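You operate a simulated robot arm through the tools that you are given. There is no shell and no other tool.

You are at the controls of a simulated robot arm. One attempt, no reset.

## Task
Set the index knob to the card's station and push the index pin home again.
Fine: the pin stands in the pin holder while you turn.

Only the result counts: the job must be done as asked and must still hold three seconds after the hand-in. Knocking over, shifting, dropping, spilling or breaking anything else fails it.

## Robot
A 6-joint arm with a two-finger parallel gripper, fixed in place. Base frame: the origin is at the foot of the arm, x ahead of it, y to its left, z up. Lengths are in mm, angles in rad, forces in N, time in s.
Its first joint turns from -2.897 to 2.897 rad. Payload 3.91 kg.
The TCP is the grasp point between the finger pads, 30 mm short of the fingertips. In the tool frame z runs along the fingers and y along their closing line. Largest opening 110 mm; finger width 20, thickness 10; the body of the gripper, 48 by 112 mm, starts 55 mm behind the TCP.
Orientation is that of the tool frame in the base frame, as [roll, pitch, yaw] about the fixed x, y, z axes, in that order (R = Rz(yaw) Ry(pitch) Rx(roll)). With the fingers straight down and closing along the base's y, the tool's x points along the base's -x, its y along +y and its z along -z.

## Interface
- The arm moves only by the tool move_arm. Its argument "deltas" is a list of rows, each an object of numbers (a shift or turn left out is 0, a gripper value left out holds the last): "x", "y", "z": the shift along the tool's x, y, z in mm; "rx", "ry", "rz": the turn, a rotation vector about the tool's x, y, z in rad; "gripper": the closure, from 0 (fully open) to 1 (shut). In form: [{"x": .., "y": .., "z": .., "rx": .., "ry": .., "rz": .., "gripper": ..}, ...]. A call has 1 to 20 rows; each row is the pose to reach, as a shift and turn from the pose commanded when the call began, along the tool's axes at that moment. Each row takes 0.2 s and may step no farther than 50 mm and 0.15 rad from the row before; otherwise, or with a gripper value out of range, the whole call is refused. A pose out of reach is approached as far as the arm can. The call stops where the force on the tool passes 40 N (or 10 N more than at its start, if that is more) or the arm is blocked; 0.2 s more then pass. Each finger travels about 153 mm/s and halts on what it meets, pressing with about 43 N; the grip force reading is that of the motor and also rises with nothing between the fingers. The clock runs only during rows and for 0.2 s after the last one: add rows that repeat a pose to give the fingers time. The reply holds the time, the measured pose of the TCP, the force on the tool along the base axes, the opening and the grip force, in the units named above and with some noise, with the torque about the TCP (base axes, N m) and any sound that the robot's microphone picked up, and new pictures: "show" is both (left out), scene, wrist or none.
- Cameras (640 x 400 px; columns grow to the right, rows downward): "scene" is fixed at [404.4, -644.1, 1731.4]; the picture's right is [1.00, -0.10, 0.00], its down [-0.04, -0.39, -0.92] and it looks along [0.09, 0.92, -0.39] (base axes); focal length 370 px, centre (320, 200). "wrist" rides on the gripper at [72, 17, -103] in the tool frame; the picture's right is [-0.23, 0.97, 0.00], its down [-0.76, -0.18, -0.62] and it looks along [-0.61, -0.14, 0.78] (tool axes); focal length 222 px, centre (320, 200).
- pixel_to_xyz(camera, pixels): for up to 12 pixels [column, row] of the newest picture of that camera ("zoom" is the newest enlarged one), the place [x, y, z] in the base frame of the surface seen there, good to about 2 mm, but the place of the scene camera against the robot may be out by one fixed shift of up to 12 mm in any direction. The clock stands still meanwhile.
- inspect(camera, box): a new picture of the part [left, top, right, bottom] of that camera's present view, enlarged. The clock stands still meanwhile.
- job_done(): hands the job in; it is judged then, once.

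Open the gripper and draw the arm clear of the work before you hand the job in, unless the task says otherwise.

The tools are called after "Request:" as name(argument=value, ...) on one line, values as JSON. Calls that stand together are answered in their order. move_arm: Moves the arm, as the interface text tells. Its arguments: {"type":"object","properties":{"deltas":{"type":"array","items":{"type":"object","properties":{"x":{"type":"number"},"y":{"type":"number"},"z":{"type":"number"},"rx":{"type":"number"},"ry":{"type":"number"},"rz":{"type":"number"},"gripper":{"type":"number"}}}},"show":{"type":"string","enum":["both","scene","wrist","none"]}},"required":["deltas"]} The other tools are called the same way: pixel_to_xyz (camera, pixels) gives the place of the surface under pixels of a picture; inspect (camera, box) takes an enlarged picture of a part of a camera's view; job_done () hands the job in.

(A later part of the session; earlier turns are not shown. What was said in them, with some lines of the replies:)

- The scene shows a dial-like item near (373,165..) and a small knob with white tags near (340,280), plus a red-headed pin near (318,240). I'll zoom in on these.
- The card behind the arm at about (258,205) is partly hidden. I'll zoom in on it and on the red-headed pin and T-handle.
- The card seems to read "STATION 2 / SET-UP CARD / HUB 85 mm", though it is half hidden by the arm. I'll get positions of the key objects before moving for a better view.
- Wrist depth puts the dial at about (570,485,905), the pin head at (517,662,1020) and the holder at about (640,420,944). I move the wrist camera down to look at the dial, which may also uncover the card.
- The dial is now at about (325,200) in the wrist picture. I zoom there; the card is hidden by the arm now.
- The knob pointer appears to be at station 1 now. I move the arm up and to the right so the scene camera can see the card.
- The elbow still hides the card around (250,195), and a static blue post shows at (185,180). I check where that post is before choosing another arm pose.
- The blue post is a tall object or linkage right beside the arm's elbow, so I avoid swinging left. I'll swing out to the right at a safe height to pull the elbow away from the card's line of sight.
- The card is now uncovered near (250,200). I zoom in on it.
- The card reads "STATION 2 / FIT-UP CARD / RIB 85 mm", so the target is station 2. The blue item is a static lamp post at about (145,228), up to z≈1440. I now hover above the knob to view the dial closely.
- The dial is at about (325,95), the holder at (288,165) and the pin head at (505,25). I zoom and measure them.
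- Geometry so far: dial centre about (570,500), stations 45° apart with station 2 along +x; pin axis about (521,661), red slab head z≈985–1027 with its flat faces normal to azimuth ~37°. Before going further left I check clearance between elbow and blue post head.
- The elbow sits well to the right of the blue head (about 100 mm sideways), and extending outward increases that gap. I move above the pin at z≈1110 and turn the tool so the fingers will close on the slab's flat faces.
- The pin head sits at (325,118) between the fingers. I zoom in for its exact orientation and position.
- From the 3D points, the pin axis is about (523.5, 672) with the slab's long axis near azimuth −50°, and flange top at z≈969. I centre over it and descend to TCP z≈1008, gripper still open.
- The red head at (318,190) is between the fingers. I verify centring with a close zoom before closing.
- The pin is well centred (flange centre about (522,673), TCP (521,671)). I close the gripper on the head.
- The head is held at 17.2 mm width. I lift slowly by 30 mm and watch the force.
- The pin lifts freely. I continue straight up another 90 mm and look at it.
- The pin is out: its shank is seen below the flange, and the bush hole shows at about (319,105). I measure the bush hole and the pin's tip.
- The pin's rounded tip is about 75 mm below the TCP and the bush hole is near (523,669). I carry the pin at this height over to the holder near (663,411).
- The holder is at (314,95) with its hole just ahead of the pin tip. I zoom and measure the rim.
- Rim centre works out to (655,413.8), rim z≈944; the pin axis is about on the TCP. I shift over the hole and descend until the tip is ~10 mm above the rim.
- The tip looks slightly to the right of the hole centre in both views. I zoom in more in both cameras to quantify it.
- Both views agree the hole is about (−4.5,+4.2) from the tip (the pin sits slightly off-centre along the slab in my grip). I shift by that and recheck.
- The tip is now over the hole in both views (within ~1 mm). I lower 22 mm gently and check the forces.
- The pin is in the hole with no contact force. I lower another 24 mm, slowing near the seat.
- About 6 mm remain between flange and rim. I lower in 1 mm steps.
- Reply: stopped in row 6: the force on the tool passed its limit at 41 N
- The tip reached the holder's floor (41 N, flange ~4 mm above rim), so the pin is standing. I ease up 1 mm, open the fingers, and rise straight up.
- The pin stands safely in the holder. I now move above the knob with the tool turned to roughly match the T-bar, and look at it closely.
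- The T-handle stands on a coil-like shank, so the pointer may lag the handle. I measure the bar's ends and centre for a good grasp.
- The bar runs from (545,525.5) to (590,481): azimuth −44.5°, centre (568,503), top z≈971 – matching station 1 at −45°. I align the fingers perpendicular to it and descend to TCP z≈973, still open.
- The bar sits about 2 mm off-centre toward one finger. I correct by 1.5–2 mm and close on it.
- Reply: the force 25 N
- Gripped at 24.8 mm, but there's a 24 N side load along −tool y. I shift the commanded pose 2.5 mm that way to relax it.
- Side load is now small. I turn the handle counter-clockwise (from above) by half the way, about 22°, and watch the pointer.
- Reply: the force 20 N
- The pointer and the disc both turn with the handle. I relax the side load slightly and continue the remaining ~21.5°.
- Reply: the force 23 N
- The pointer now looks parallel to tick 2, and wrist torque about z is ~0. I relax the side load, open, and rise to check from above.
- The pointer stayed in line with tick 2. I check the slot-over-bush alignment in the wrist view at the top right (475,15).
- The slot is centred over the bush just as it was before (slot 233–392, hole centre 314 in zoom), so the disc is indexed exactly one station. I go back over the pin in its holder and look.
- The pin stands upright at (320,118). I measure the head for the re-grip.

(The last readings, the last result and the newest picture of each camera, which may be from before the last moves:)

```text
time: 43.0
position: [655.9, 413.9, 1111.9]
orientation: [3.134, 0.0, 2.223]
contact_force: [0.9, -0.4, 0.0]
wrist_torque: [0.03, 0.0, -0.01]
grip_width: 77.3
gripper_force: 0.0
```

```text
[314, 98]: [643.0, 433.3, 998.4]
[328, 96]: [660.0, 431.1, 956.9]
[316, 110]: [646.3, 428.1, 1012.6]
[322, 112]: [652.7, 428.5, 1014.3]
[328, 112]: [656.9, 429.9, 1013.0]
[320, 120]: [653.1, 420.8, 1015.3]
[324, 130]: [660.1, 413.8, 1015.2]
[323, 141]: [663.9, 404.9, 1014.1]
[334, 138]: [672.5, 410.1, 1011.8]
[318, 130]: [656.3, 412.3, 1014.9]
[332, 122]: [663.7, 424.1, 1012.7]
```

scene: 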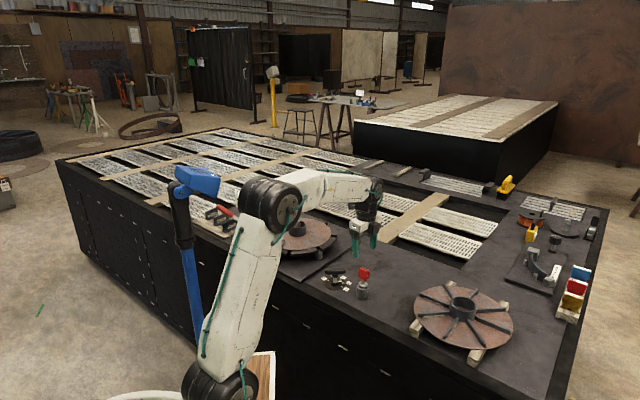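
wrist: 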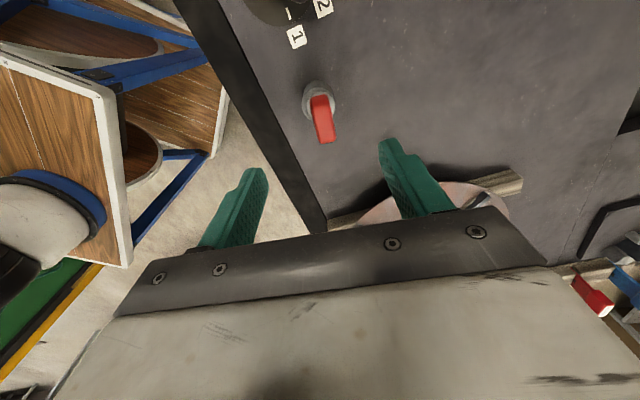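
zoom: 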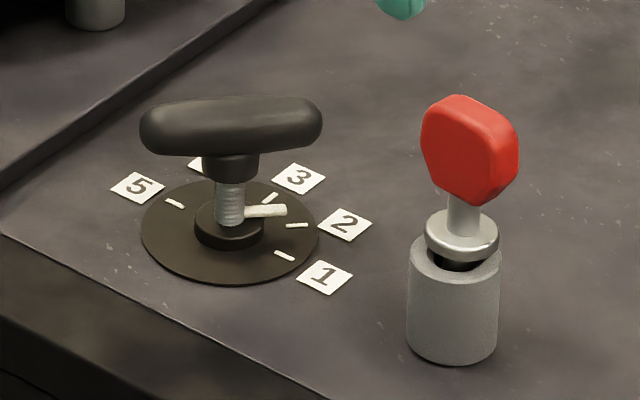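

The pin leans a few millimetres toward +y in its loose holder (head centre about (657.5,421) vs flange (658,414)). I descend to the same grip height, centred on the holder, and close; the pads will straighten the sideways lean.

Request:
move_arm(deltas=[{"x": 2.5, "y": 0.8, "z": 25}, {"x": 2.5, "y": 0.8, "z": 60}, {"x": 2.5, "y": 0.8, "z": 90}, {"x": 2.5, "y": 0.8, "z": 110}, {"x": 2.5, "y": 0.8, "z": 116}, {"x": 2.5, "y": 0.8, "z": 116}])

Request:
inspect(camera="wrist", box=[230, 110, 420, 240])

Request:
inspect(camera="scene", box=[340, 256, 384, 304])

```text
time: 44.4
position: [655.2, 416.3, 995.0]
orientation: [3.135, 0.001, 2.222]
contact_force: [0.6, -0.3, 0.3]
wrist_torque: [0.01, 0.0, -0.01]
grip_width: 77.2
gripper_force: 0.1
```

scene: 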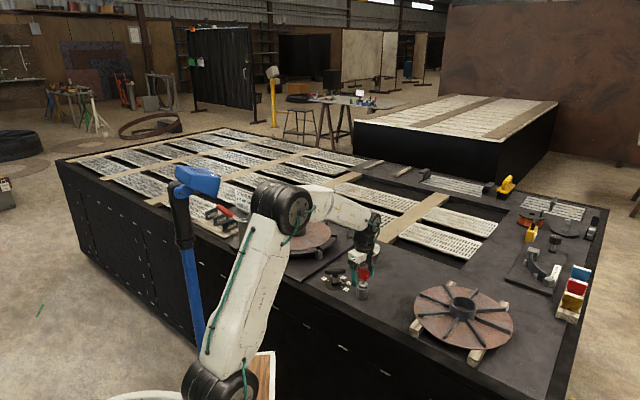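
wrist: 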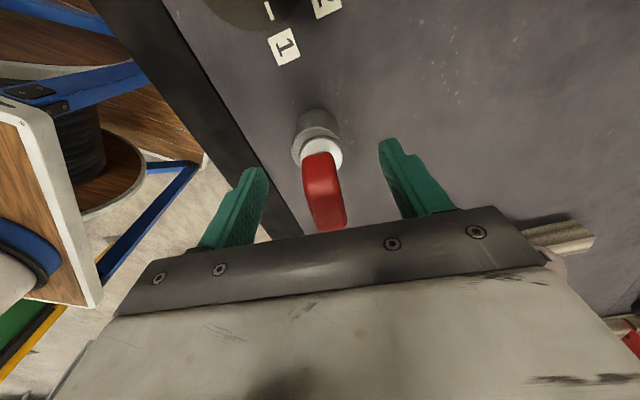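

```text
3.08 times, centred on (325, 175) of wrist
```

zoom: 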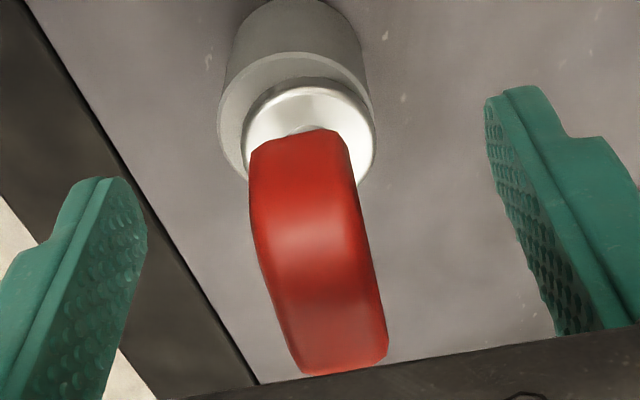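

```text
8.33 times, centred on (362, 280) of scene
```

zoom: 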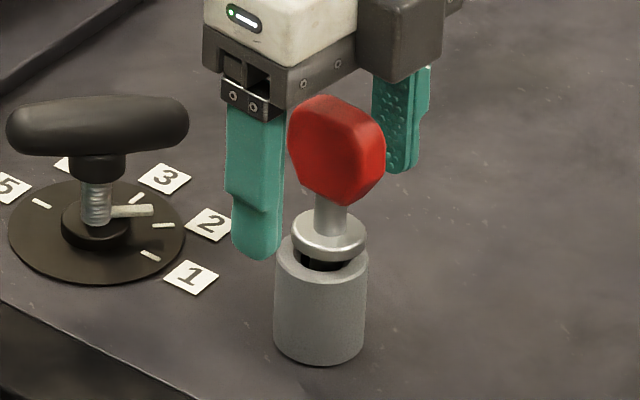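

The head is between the fingers. I close gradually so the pads straighten the pin gently.

Request:
move_arm(deltas=[{"gripper": 0.5}, {"gripper": 0.65}, {"gripper": 0.75}, {"gripper": 0.8}, {"gripper": 0.84}, {"gripper": 1.0}, {"gripper": 1.0}, {"gripper": 1.0}])

Request:
inspect(camera="scene", box=[340, 256, 384, 304])

```text
time: 46.2
position: [656.5, 415.7, 995.2]
orientation: [3.135, 0.002, 2.221]
contact_force: [-1.6, -0.9, 0.8]
wrist_torque: [-0.14, 0.17, 0.01]
grip_width: 17.1
gripper_force: 42.6
```

scene: 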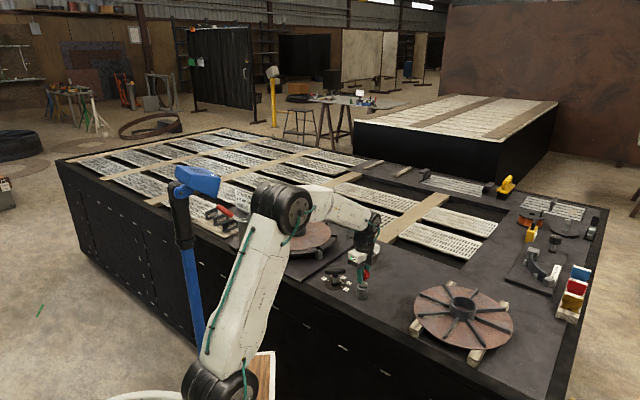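
wrist: 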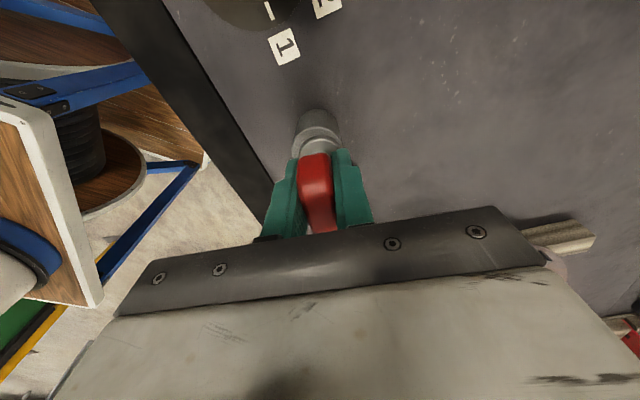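

```text
8.33 times, centred on (362, 280) of scene
```

zoom: 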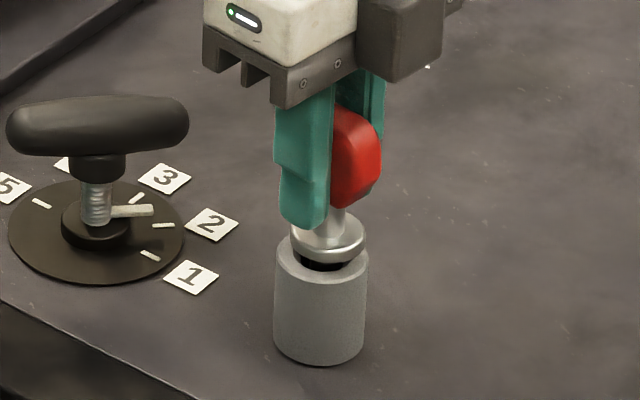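

Gripped at 17.1 mm with small forces. I lift the pin straight out of the holder.

Request:
move_arm(deltas=[{"z": -4}, {"z": -9}, {"z": -15}, {"z": -22}, {"z": -30}, {"z": -40}, {"z": -55}, {"z": -75}, {"z": -100}, {"z": -135}, {"z": -135}])

Request:
inspect(camera="scene", box=[340, 220, 390, 304])

Request:
inspect(camera="wrist", box=[250, 60, 410, 240])

```text
time: 48.6
position: [651.9, 418.4, 1130.8]
orientation: [3.133, -0.001, 2.221]
contact_force: [-0.3, 0.2, -0.3]
wrist_torque: [0.02, -0.03, 0.02]
grip_width: 17.2
gripper_force: 43.0
```

scene: 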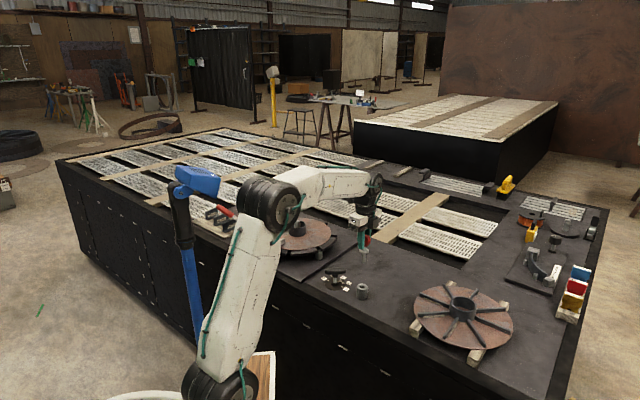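
wrist: 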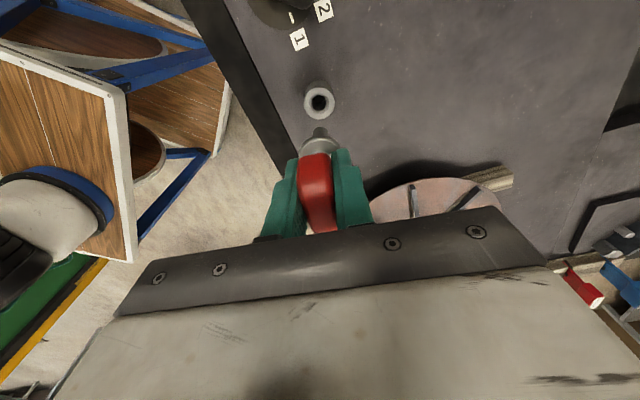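

```text
4.76 times, centred on (365, 262) of scene
```

zoom: 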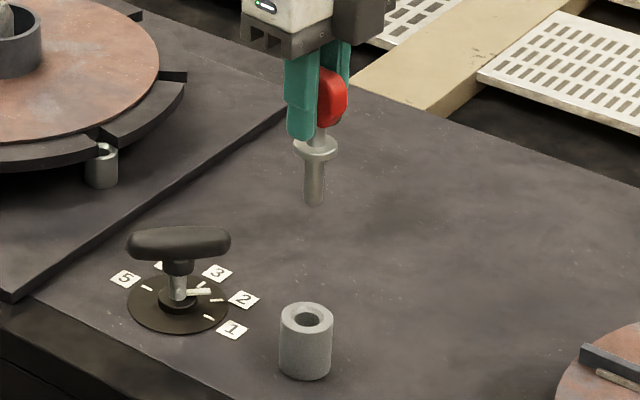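

```text
2.22 times, centred on (330, 150) of wrist
```

zoom: 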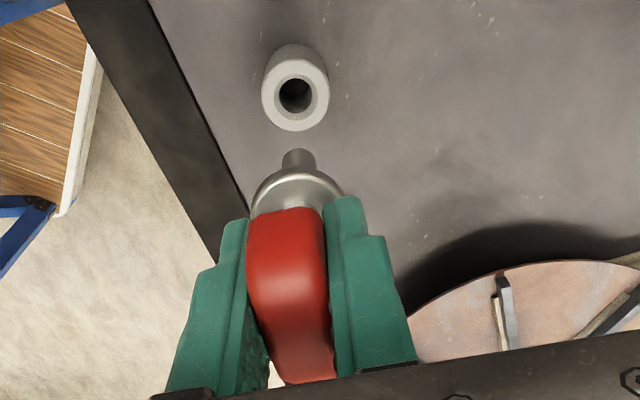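

The pin is out and hangs straight, shifted only ~2 mm along the slab versus the first grip. I carry it to above the bush at (522.9,669.5).

Request:
move_arm(deltas=[{"x": 30, "y": 5, "rx": 0.004}, {"x": 70, "y": 12, "rx": 0.008}, {"x": 115, "y": 20, "rx": 0.008}, {"x": 160, "y": 28, "rx": 0.008}, {"x": 205, "y": 36, "rx": 0.008}, {"x": 245, "y": 43, "rx": 0.008}, {"x": 270, "y": 48, "rx": 0.008}, {"x": 277.9, "y": 49.2, "rx": 0.008}, {"x": 277.9, "y": 49.2, "z": 20, "rx": 0.008}, {"x": 277.9, "y": 49.2, "z": 45, "rx": 0.008}, {"x": 277.9, "y": 49.2, "z": 60, "rx": 0.008}, {"x": 277.9, "y": 49.2, "z": 60, "rx": 0.008}])

Request:
inspect(camera="wrist", box=[270, 80, 370, 180])

Request:
inspect(camera="scene", box=[300, 225, 340, 262])

```text
time: 51.2
position: [524.2, 669.5, 1067.5]
orientation: [-3.141, 0.0, 2.222]
contact_force: [-0.4, -0.1, -1.4]
wrist_torque: [0.01, 0.0, 0.01]
grip_width: 17.3
gripper_force: 42.7
```

scene: 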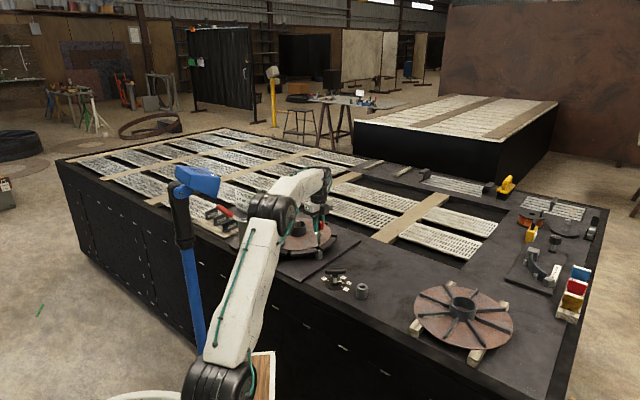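
wrist: 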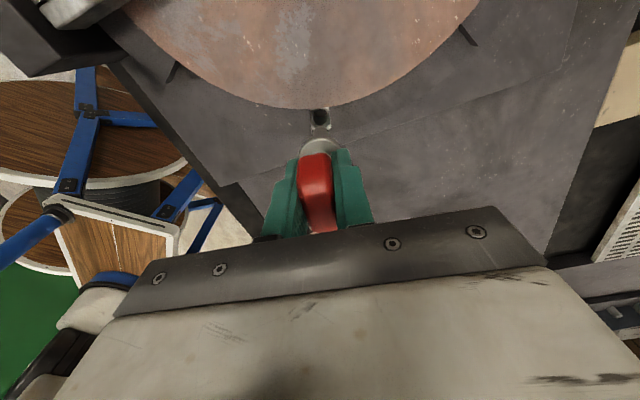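

```text
4.00 times, centred on (320, 130) of wrist
```

zoom: 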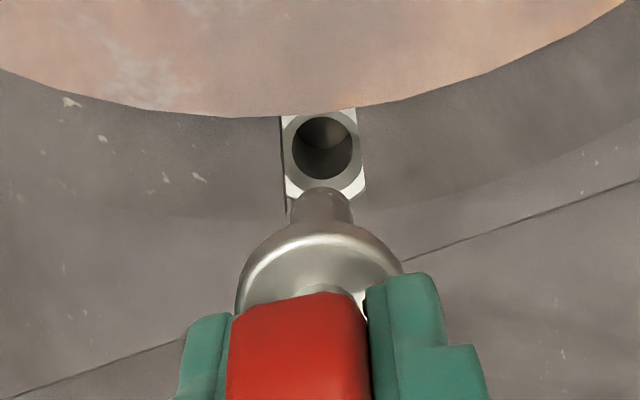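

```text
10.81 times, centred on (320, 244) of scene
```

zoom: 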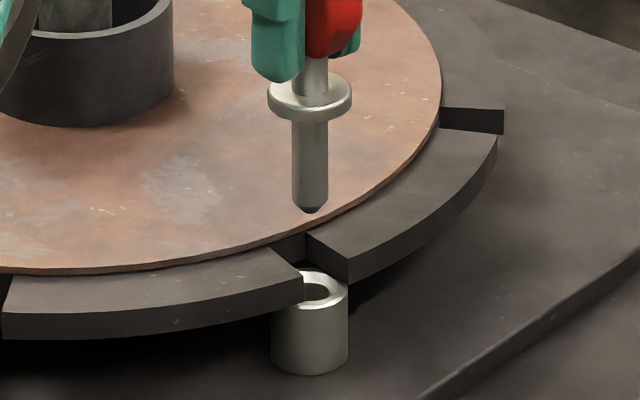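

Tip and bush hole line up in both views (columns 320 vs 320.5 in wrist; 310 vs 309.5 in scene zoom). I lower 32 mm so the tip enters the slot and just reaches the bush mouth.

Request:
move_arm(deltas=[{"z": 8}, {"z": 15}, {"z": 21}, {"z": 26}, {"z": 30}, {"z": 32}, {"z": 32}])

Request:
inspect(camera="wrist", box=[270, 80, 370, 180])

Request:
inspect(camera="scene", box=[300, 225, 340, 262])

```text
time: 52.8
position: [523.5, 668.4, 1037.2]
orientation: [-3.141, -0.001, 2.222]
contact_force: [0.3, 0.2, -0.6]
wrist_torque: [0.01, -0.01, 0.0]
grip_width: 17.4
gripper_force: 42.6
```

scene: 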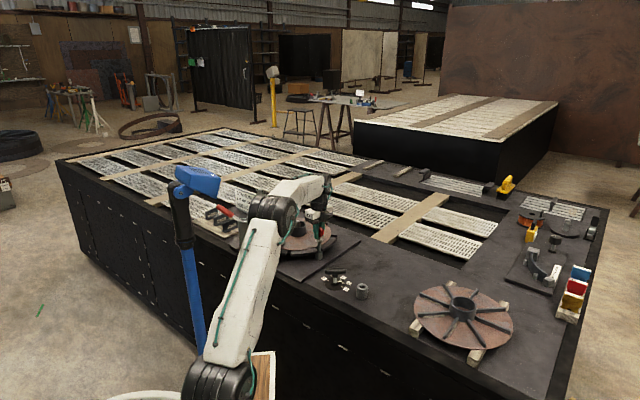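
wrist: 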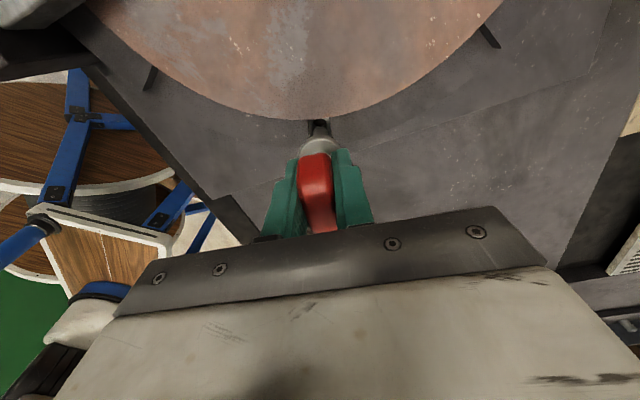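

```text
4.00 times, centred on (320, 130) of wrist
```

zoom: 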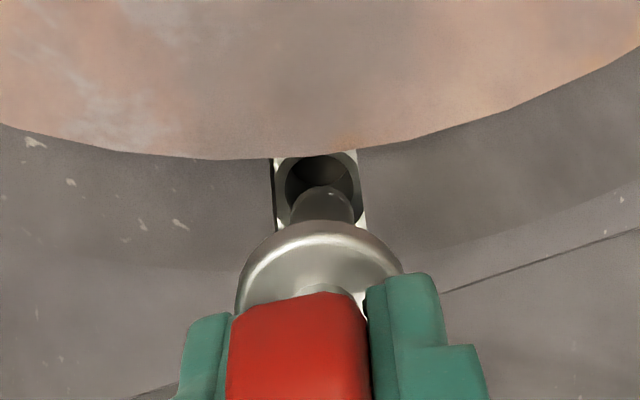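

```text
10.81 times, centred on (320, 244) of scene
```

zoom: 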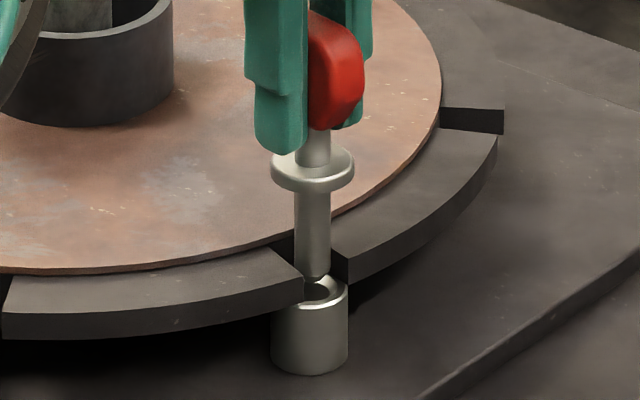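

The tip is in the slot right over the bush mouth with no contact. I lower another 12 mm in small steps.

Request:
move_arm(deltas=[{"z": 2}, {"z": 4}, {"z": 6}, {"z": 8}, {"z": 10}, {"z": 12}, {"z": 12}])

Request:
inspect(camera="scene", box=[300, 225, 340, 262])

```text
time: 54.4
position: [523.6, 667.5, 1025.6]
orientation: [-3.14, 0.001, 2.224]
contact_force: [-0.3, 2.3, 0.1]
wrist_torque: [0.07, 0.05, 0.02]
grip_width: 17.1
gripper_force: 43.0
```

scene: 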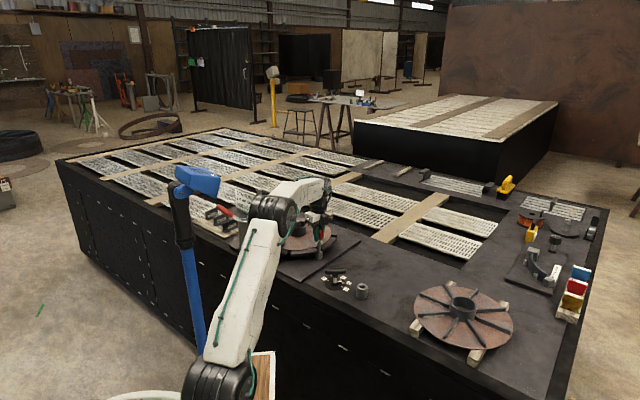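
wrist: 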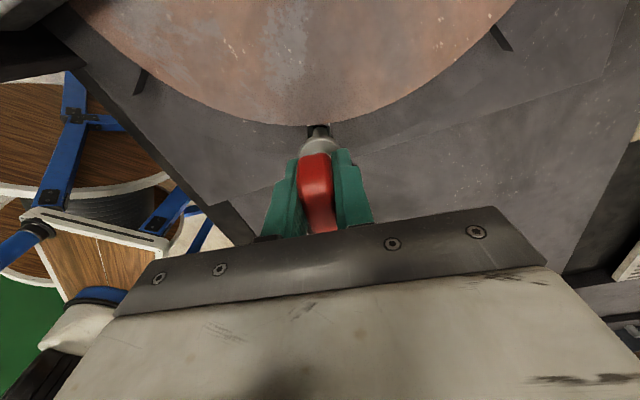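

```text
10.81 times, centred on (320, 244) of scene
```

zoom: 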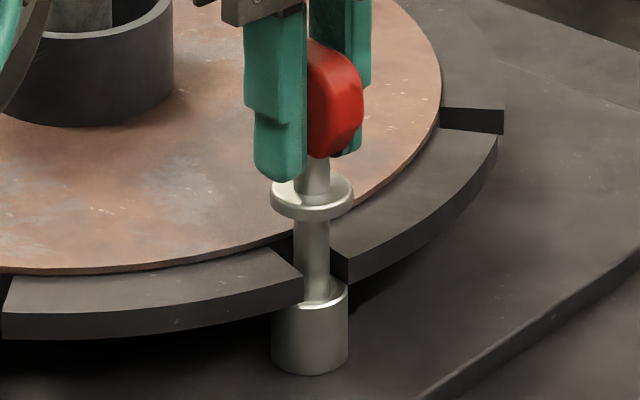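

The pin has entered the bush with only ~2 N side force. I continue down 14 mm.

Request:
move_arm(deltas=[{"z": 3}, {"z": 6}, {"z": 8}, {"z": 10}, {"z": 12}, {"z": 14}, {"z": 14}])

Request:
inspect(camera="scene", box=[300, 225, 340, 262])

```text
time: 56.0
position: [524.3, 667.7, 1012.2]
orientation: [-3.142, 0.001, 2.223]
contact_force: [-1.9, 4.9, 0.9]
wrist_torque: [0.27, 0.19, 0.03]
grip_width: 17.1
gripper_force: 42.8
```

scene: 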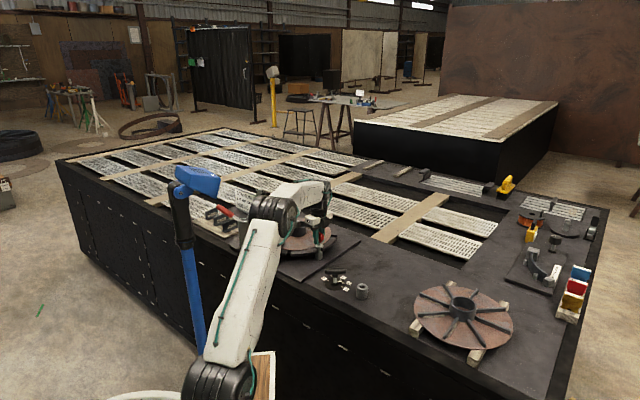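
wrist: 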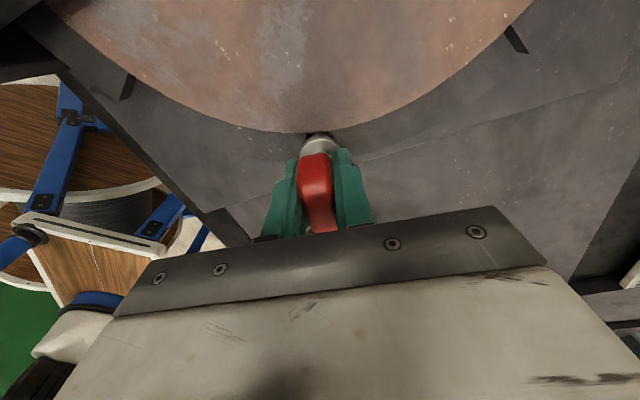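

```text
10.81 times, centred on (320, 244) of scene
```

zoom: 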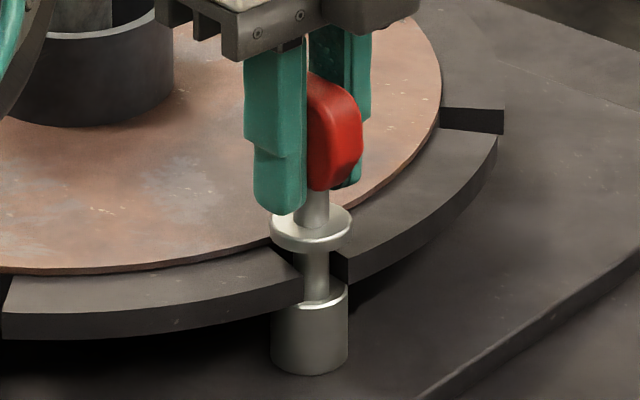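

Pin nearly home (flange ~4–5 mm above disc). I ease 0.8 mm toward +y to relieve the side force and press down in 1 mm steps until the flange seats.

Request:
move_arm(deltas=[{"x": 0.8, "y": 0.2}, {"x": 0.8, "y": 0.2, "z": 1}, {"x": 0.8, "y": 0.2, "z": 2}, {"x": 0.8, "y": 0.2, "z": 3}, {"x": 0.8, "y": 0.2, "z": 4}, {"x": 0.8, "y": 0.2, "z": 5}, {"x": 0.8, "y": 0.2, "z": 6}, {"x": 0.8, "y": 0.2, "z": 7}, {"x": 0.8, "y": 0.2, "z": 7}])

Request:
inspect(camera="scene", box=[300, 225, 340, 262])

```text
time: 58.0
position: [523.4, 668.3, 1007.4]
orientation: [3.141, -0.001, 2.222]
contact_force: [1.5, -1.9, 13.3]
wrist_torque: [-0.28, -0.14, -0.02]
grip_width: 17.1
gripper_force: 42.5
```

scene: 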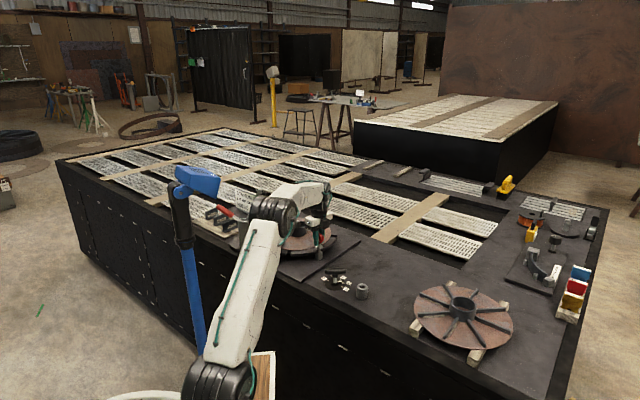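
wrist: 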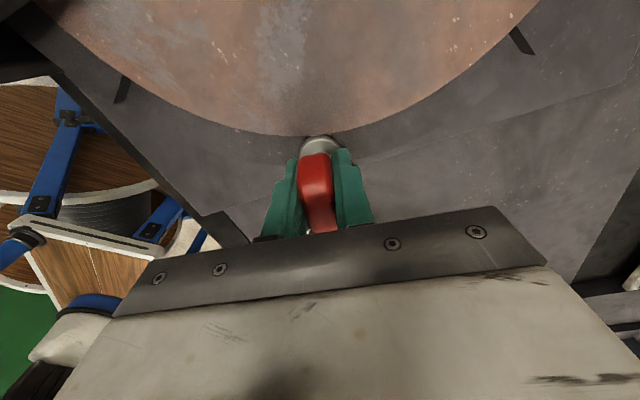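

```text
10.81 times, centred on (320, 244) of scene
```

zoom: 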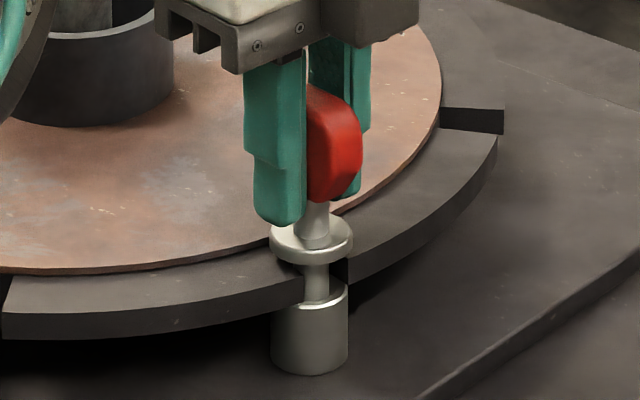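

Contact at z≈1007.4 with 13 N — same height as the original home. I press a little more to be sure it's fully seated.

Request:
move_arm(deltas=[{"z": 1}, {"z": 2}, {"z": 3}, {"z": 3}], show="none")

```text
time: 59.1
position: [523.2, 669.5, 1006.0]
orientation: [3.137, -0.003, 2.224]
contact_force: [-1.0, -2.4, 10.5]
wrist_torque: [-0.2, -0.02, 0.02]
grip_width: 17.2
gripper_force: 43.2
stopped in row 4: the force on the tool passed its limit at 41 N (the readings are from after the stop); the commanded pose is now the measured one
```

Seated firmly (41 N stop, no further travel). I relax the push, open the fingers and rise straight up.

Request:
move_arm(deltas=[{"z": -0.6}, {"z": -0.6, "gripper": 0.85}, {"z": -0.6, "gripper": 0.7}, {"z": -0.6, "gripper": 0.5}, {"z": -0.6, "gripper": 0.3}, {"z": -0.6, "gripper": 0.3}, {"z": -15}, {"z": -45}, {"z": -85}, {"z": -120}, {"z": -120}])

Request:
inspect(camera="scene", box=[300, 225, 340, 262])

Request:
inspect(camera="scene", box=[316, 256, 364, 300])

Request:
inspect(camera="wrist", box=[270, 70, 370, 170])

```text
time: 61.5
position: [522.7, 669.2, 1124.7]
orientation: [3.138, -0.003, 2.221]
contact_force: [0.1, -0.4, 0.7]
wrist_torque: [-0.01, -0.02, 0.01]
grip_width: 77.1
gripper_force: 0.2
```

scene: 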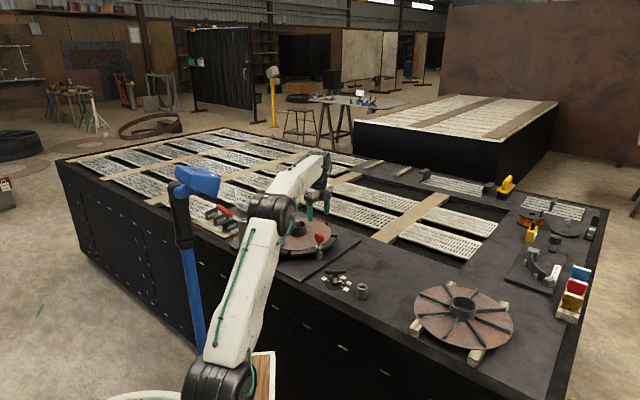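
wrist: 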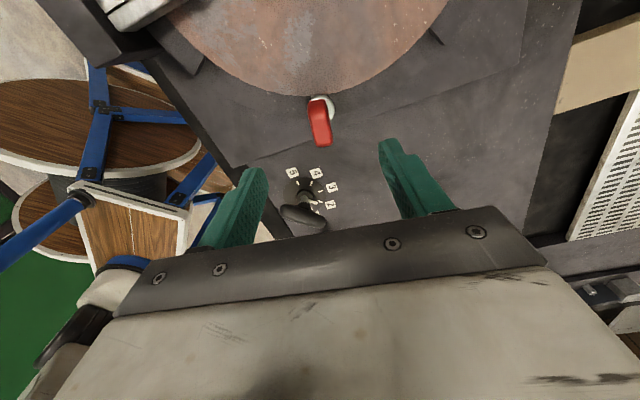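

```text
10.81 times, centred on (320, 244) of scene
```

zoom: 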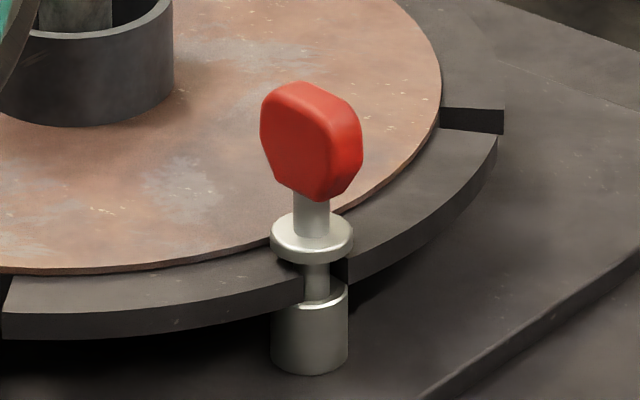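

```text
9.09 times, centred on (340, 278) of scene
```

zoom: 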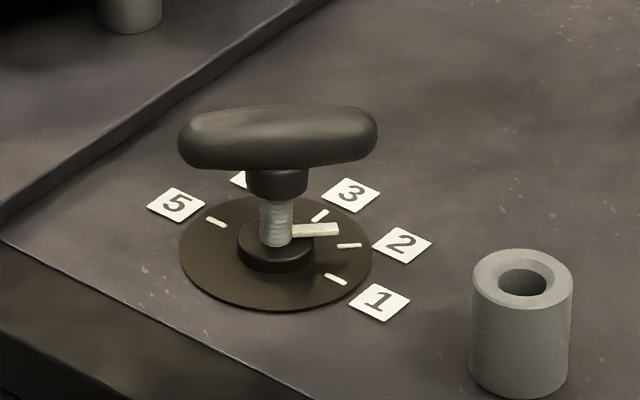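

```text
4.00 times, centred on (320, 120) of wrist
```

zoom: 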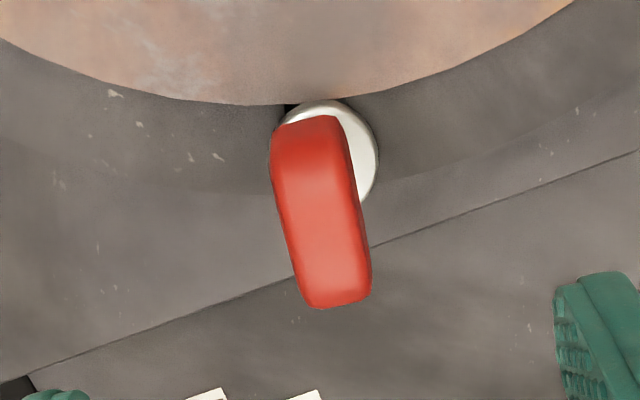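

The pin appears seated like at the start and the pointer is at tick 2. I verify flange and head heights against the original 968.5 / 1026.

Request:
pixel_to_xyz(camera="wrist", pixels=[[330, 103], [332, 110], [331, 100], [320, 115], [324, 128], [318, 130], [310, 104], [345, 104]])

Request:
inspect(camera="wrist", box=[275, 155, 355, 225])

```text
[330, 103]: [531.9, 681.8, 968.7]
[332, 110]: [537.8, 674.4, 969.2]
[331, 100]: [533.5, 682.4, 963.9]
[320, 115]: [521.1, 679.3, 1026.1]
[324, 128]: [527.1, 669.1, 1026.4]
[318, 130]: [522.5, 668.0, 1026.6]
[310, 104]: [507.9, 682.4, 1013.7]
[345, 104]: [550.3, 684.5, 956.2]
```

```text
5.71 times, centred on (315, 190) of wrist
```

zoom: 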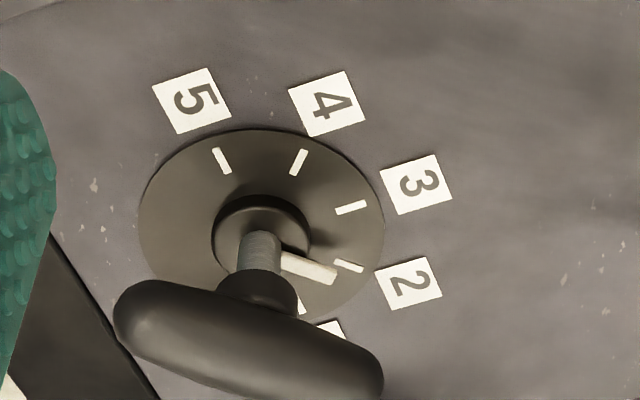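

Flange top 968.7 and head top 1026 match the original home position, and the pointer is at tick 2. I draw the arm clear along the already tested path.

Request:
move_arm(deltas=[{"x": -10, "y": -5, "z": -20}, {"x": -48, "y": -22, "z": -30}, {"x": -88, "y": -39, "z": -30}, {"x": -128, "y": -56, "z": -30}, {"x": -168, "y": -73, "z": -35}, {"x": -204, "y": -84, "z": -48}, {"x": -240, "y": -95, "z": -61}, {"x": -276, "y": -106, "z": -74}, {"x": -312, "y": -117, "z": -87}, {"x": -348, "y": -128, "z": -98}, {"x": -382, "y": -138, "z": -108}, {"x": -382, "y": -138, "z": -108, "gripper": 0.0}, {"x": -382, "y": -138, "z": -108, "gripper": 0.0}])

Request:
inspect(camera="scene", box=[260, 200, 390, 310])

Request:
inspect(camera="scene", box=[322, 262, 358, 296])

```text
time: 64.3
position: [648.9, 282.2, 1230.9]
orientation: [3.14, -0.003, 2.221]
contact_force: [0.5, -0.3, 0.4]
wrist_torque: [0.04, 0.0, -0.01]
grip_width: 109.9
gripper_force: 0.1
```

scene: 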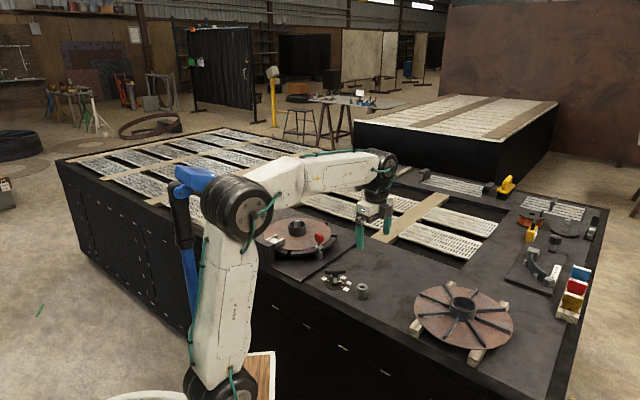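
wrist: 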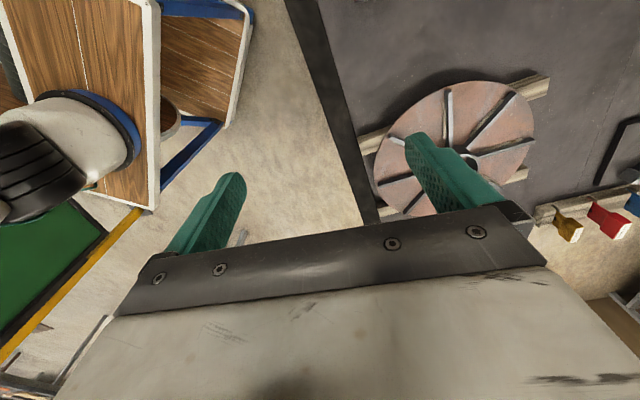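

```text
3.64 times, centred on (325, 255) of scene
```

zoom: 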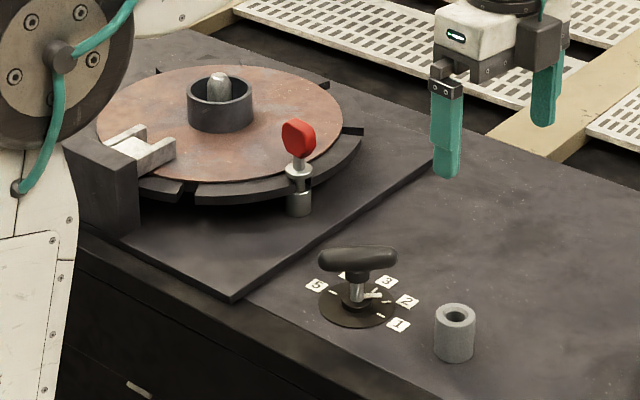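

```text
11.76 times, centred on (340, 279) of scene
```

zoom: 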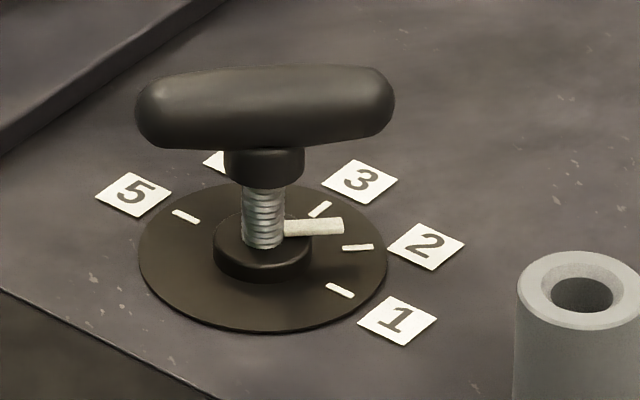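

The pointer is parallel to tick 2, the pin is home in the next slot, the holder is empty and upright, and the arm is clear with the gripper open. I hand in the job.

Request:
job_done()

```text
The job is handed in.
```

The index knob now points at station 2, which is what the card reads ("STATION 2 / FIT-UP CARD / RIB 85 mm"), and the index pin is back home. A lever covers the card just after the "2". The dial only has stations 1 to 5, so I took it as station 2.

- **Knob:** I turned it 45° from station 1. The pointer is parallel to the station 2 tick and stayed there after I let go.
- **Disc:** It turned with the knob, and the next slot came to rest centred over the bush.
- **Pin:** It stood in the pin holder while I turned the knob. It is now pressed down until it would go no further. The flange top is at 968.7 mm and the head top at about 1026 mm, matching the starting heights to within a millimetre.
- **Clear of the work:** The gripper is open and the arm is drawn back. The holder stands empty and upright, and I saw nothing else moved or knocked.
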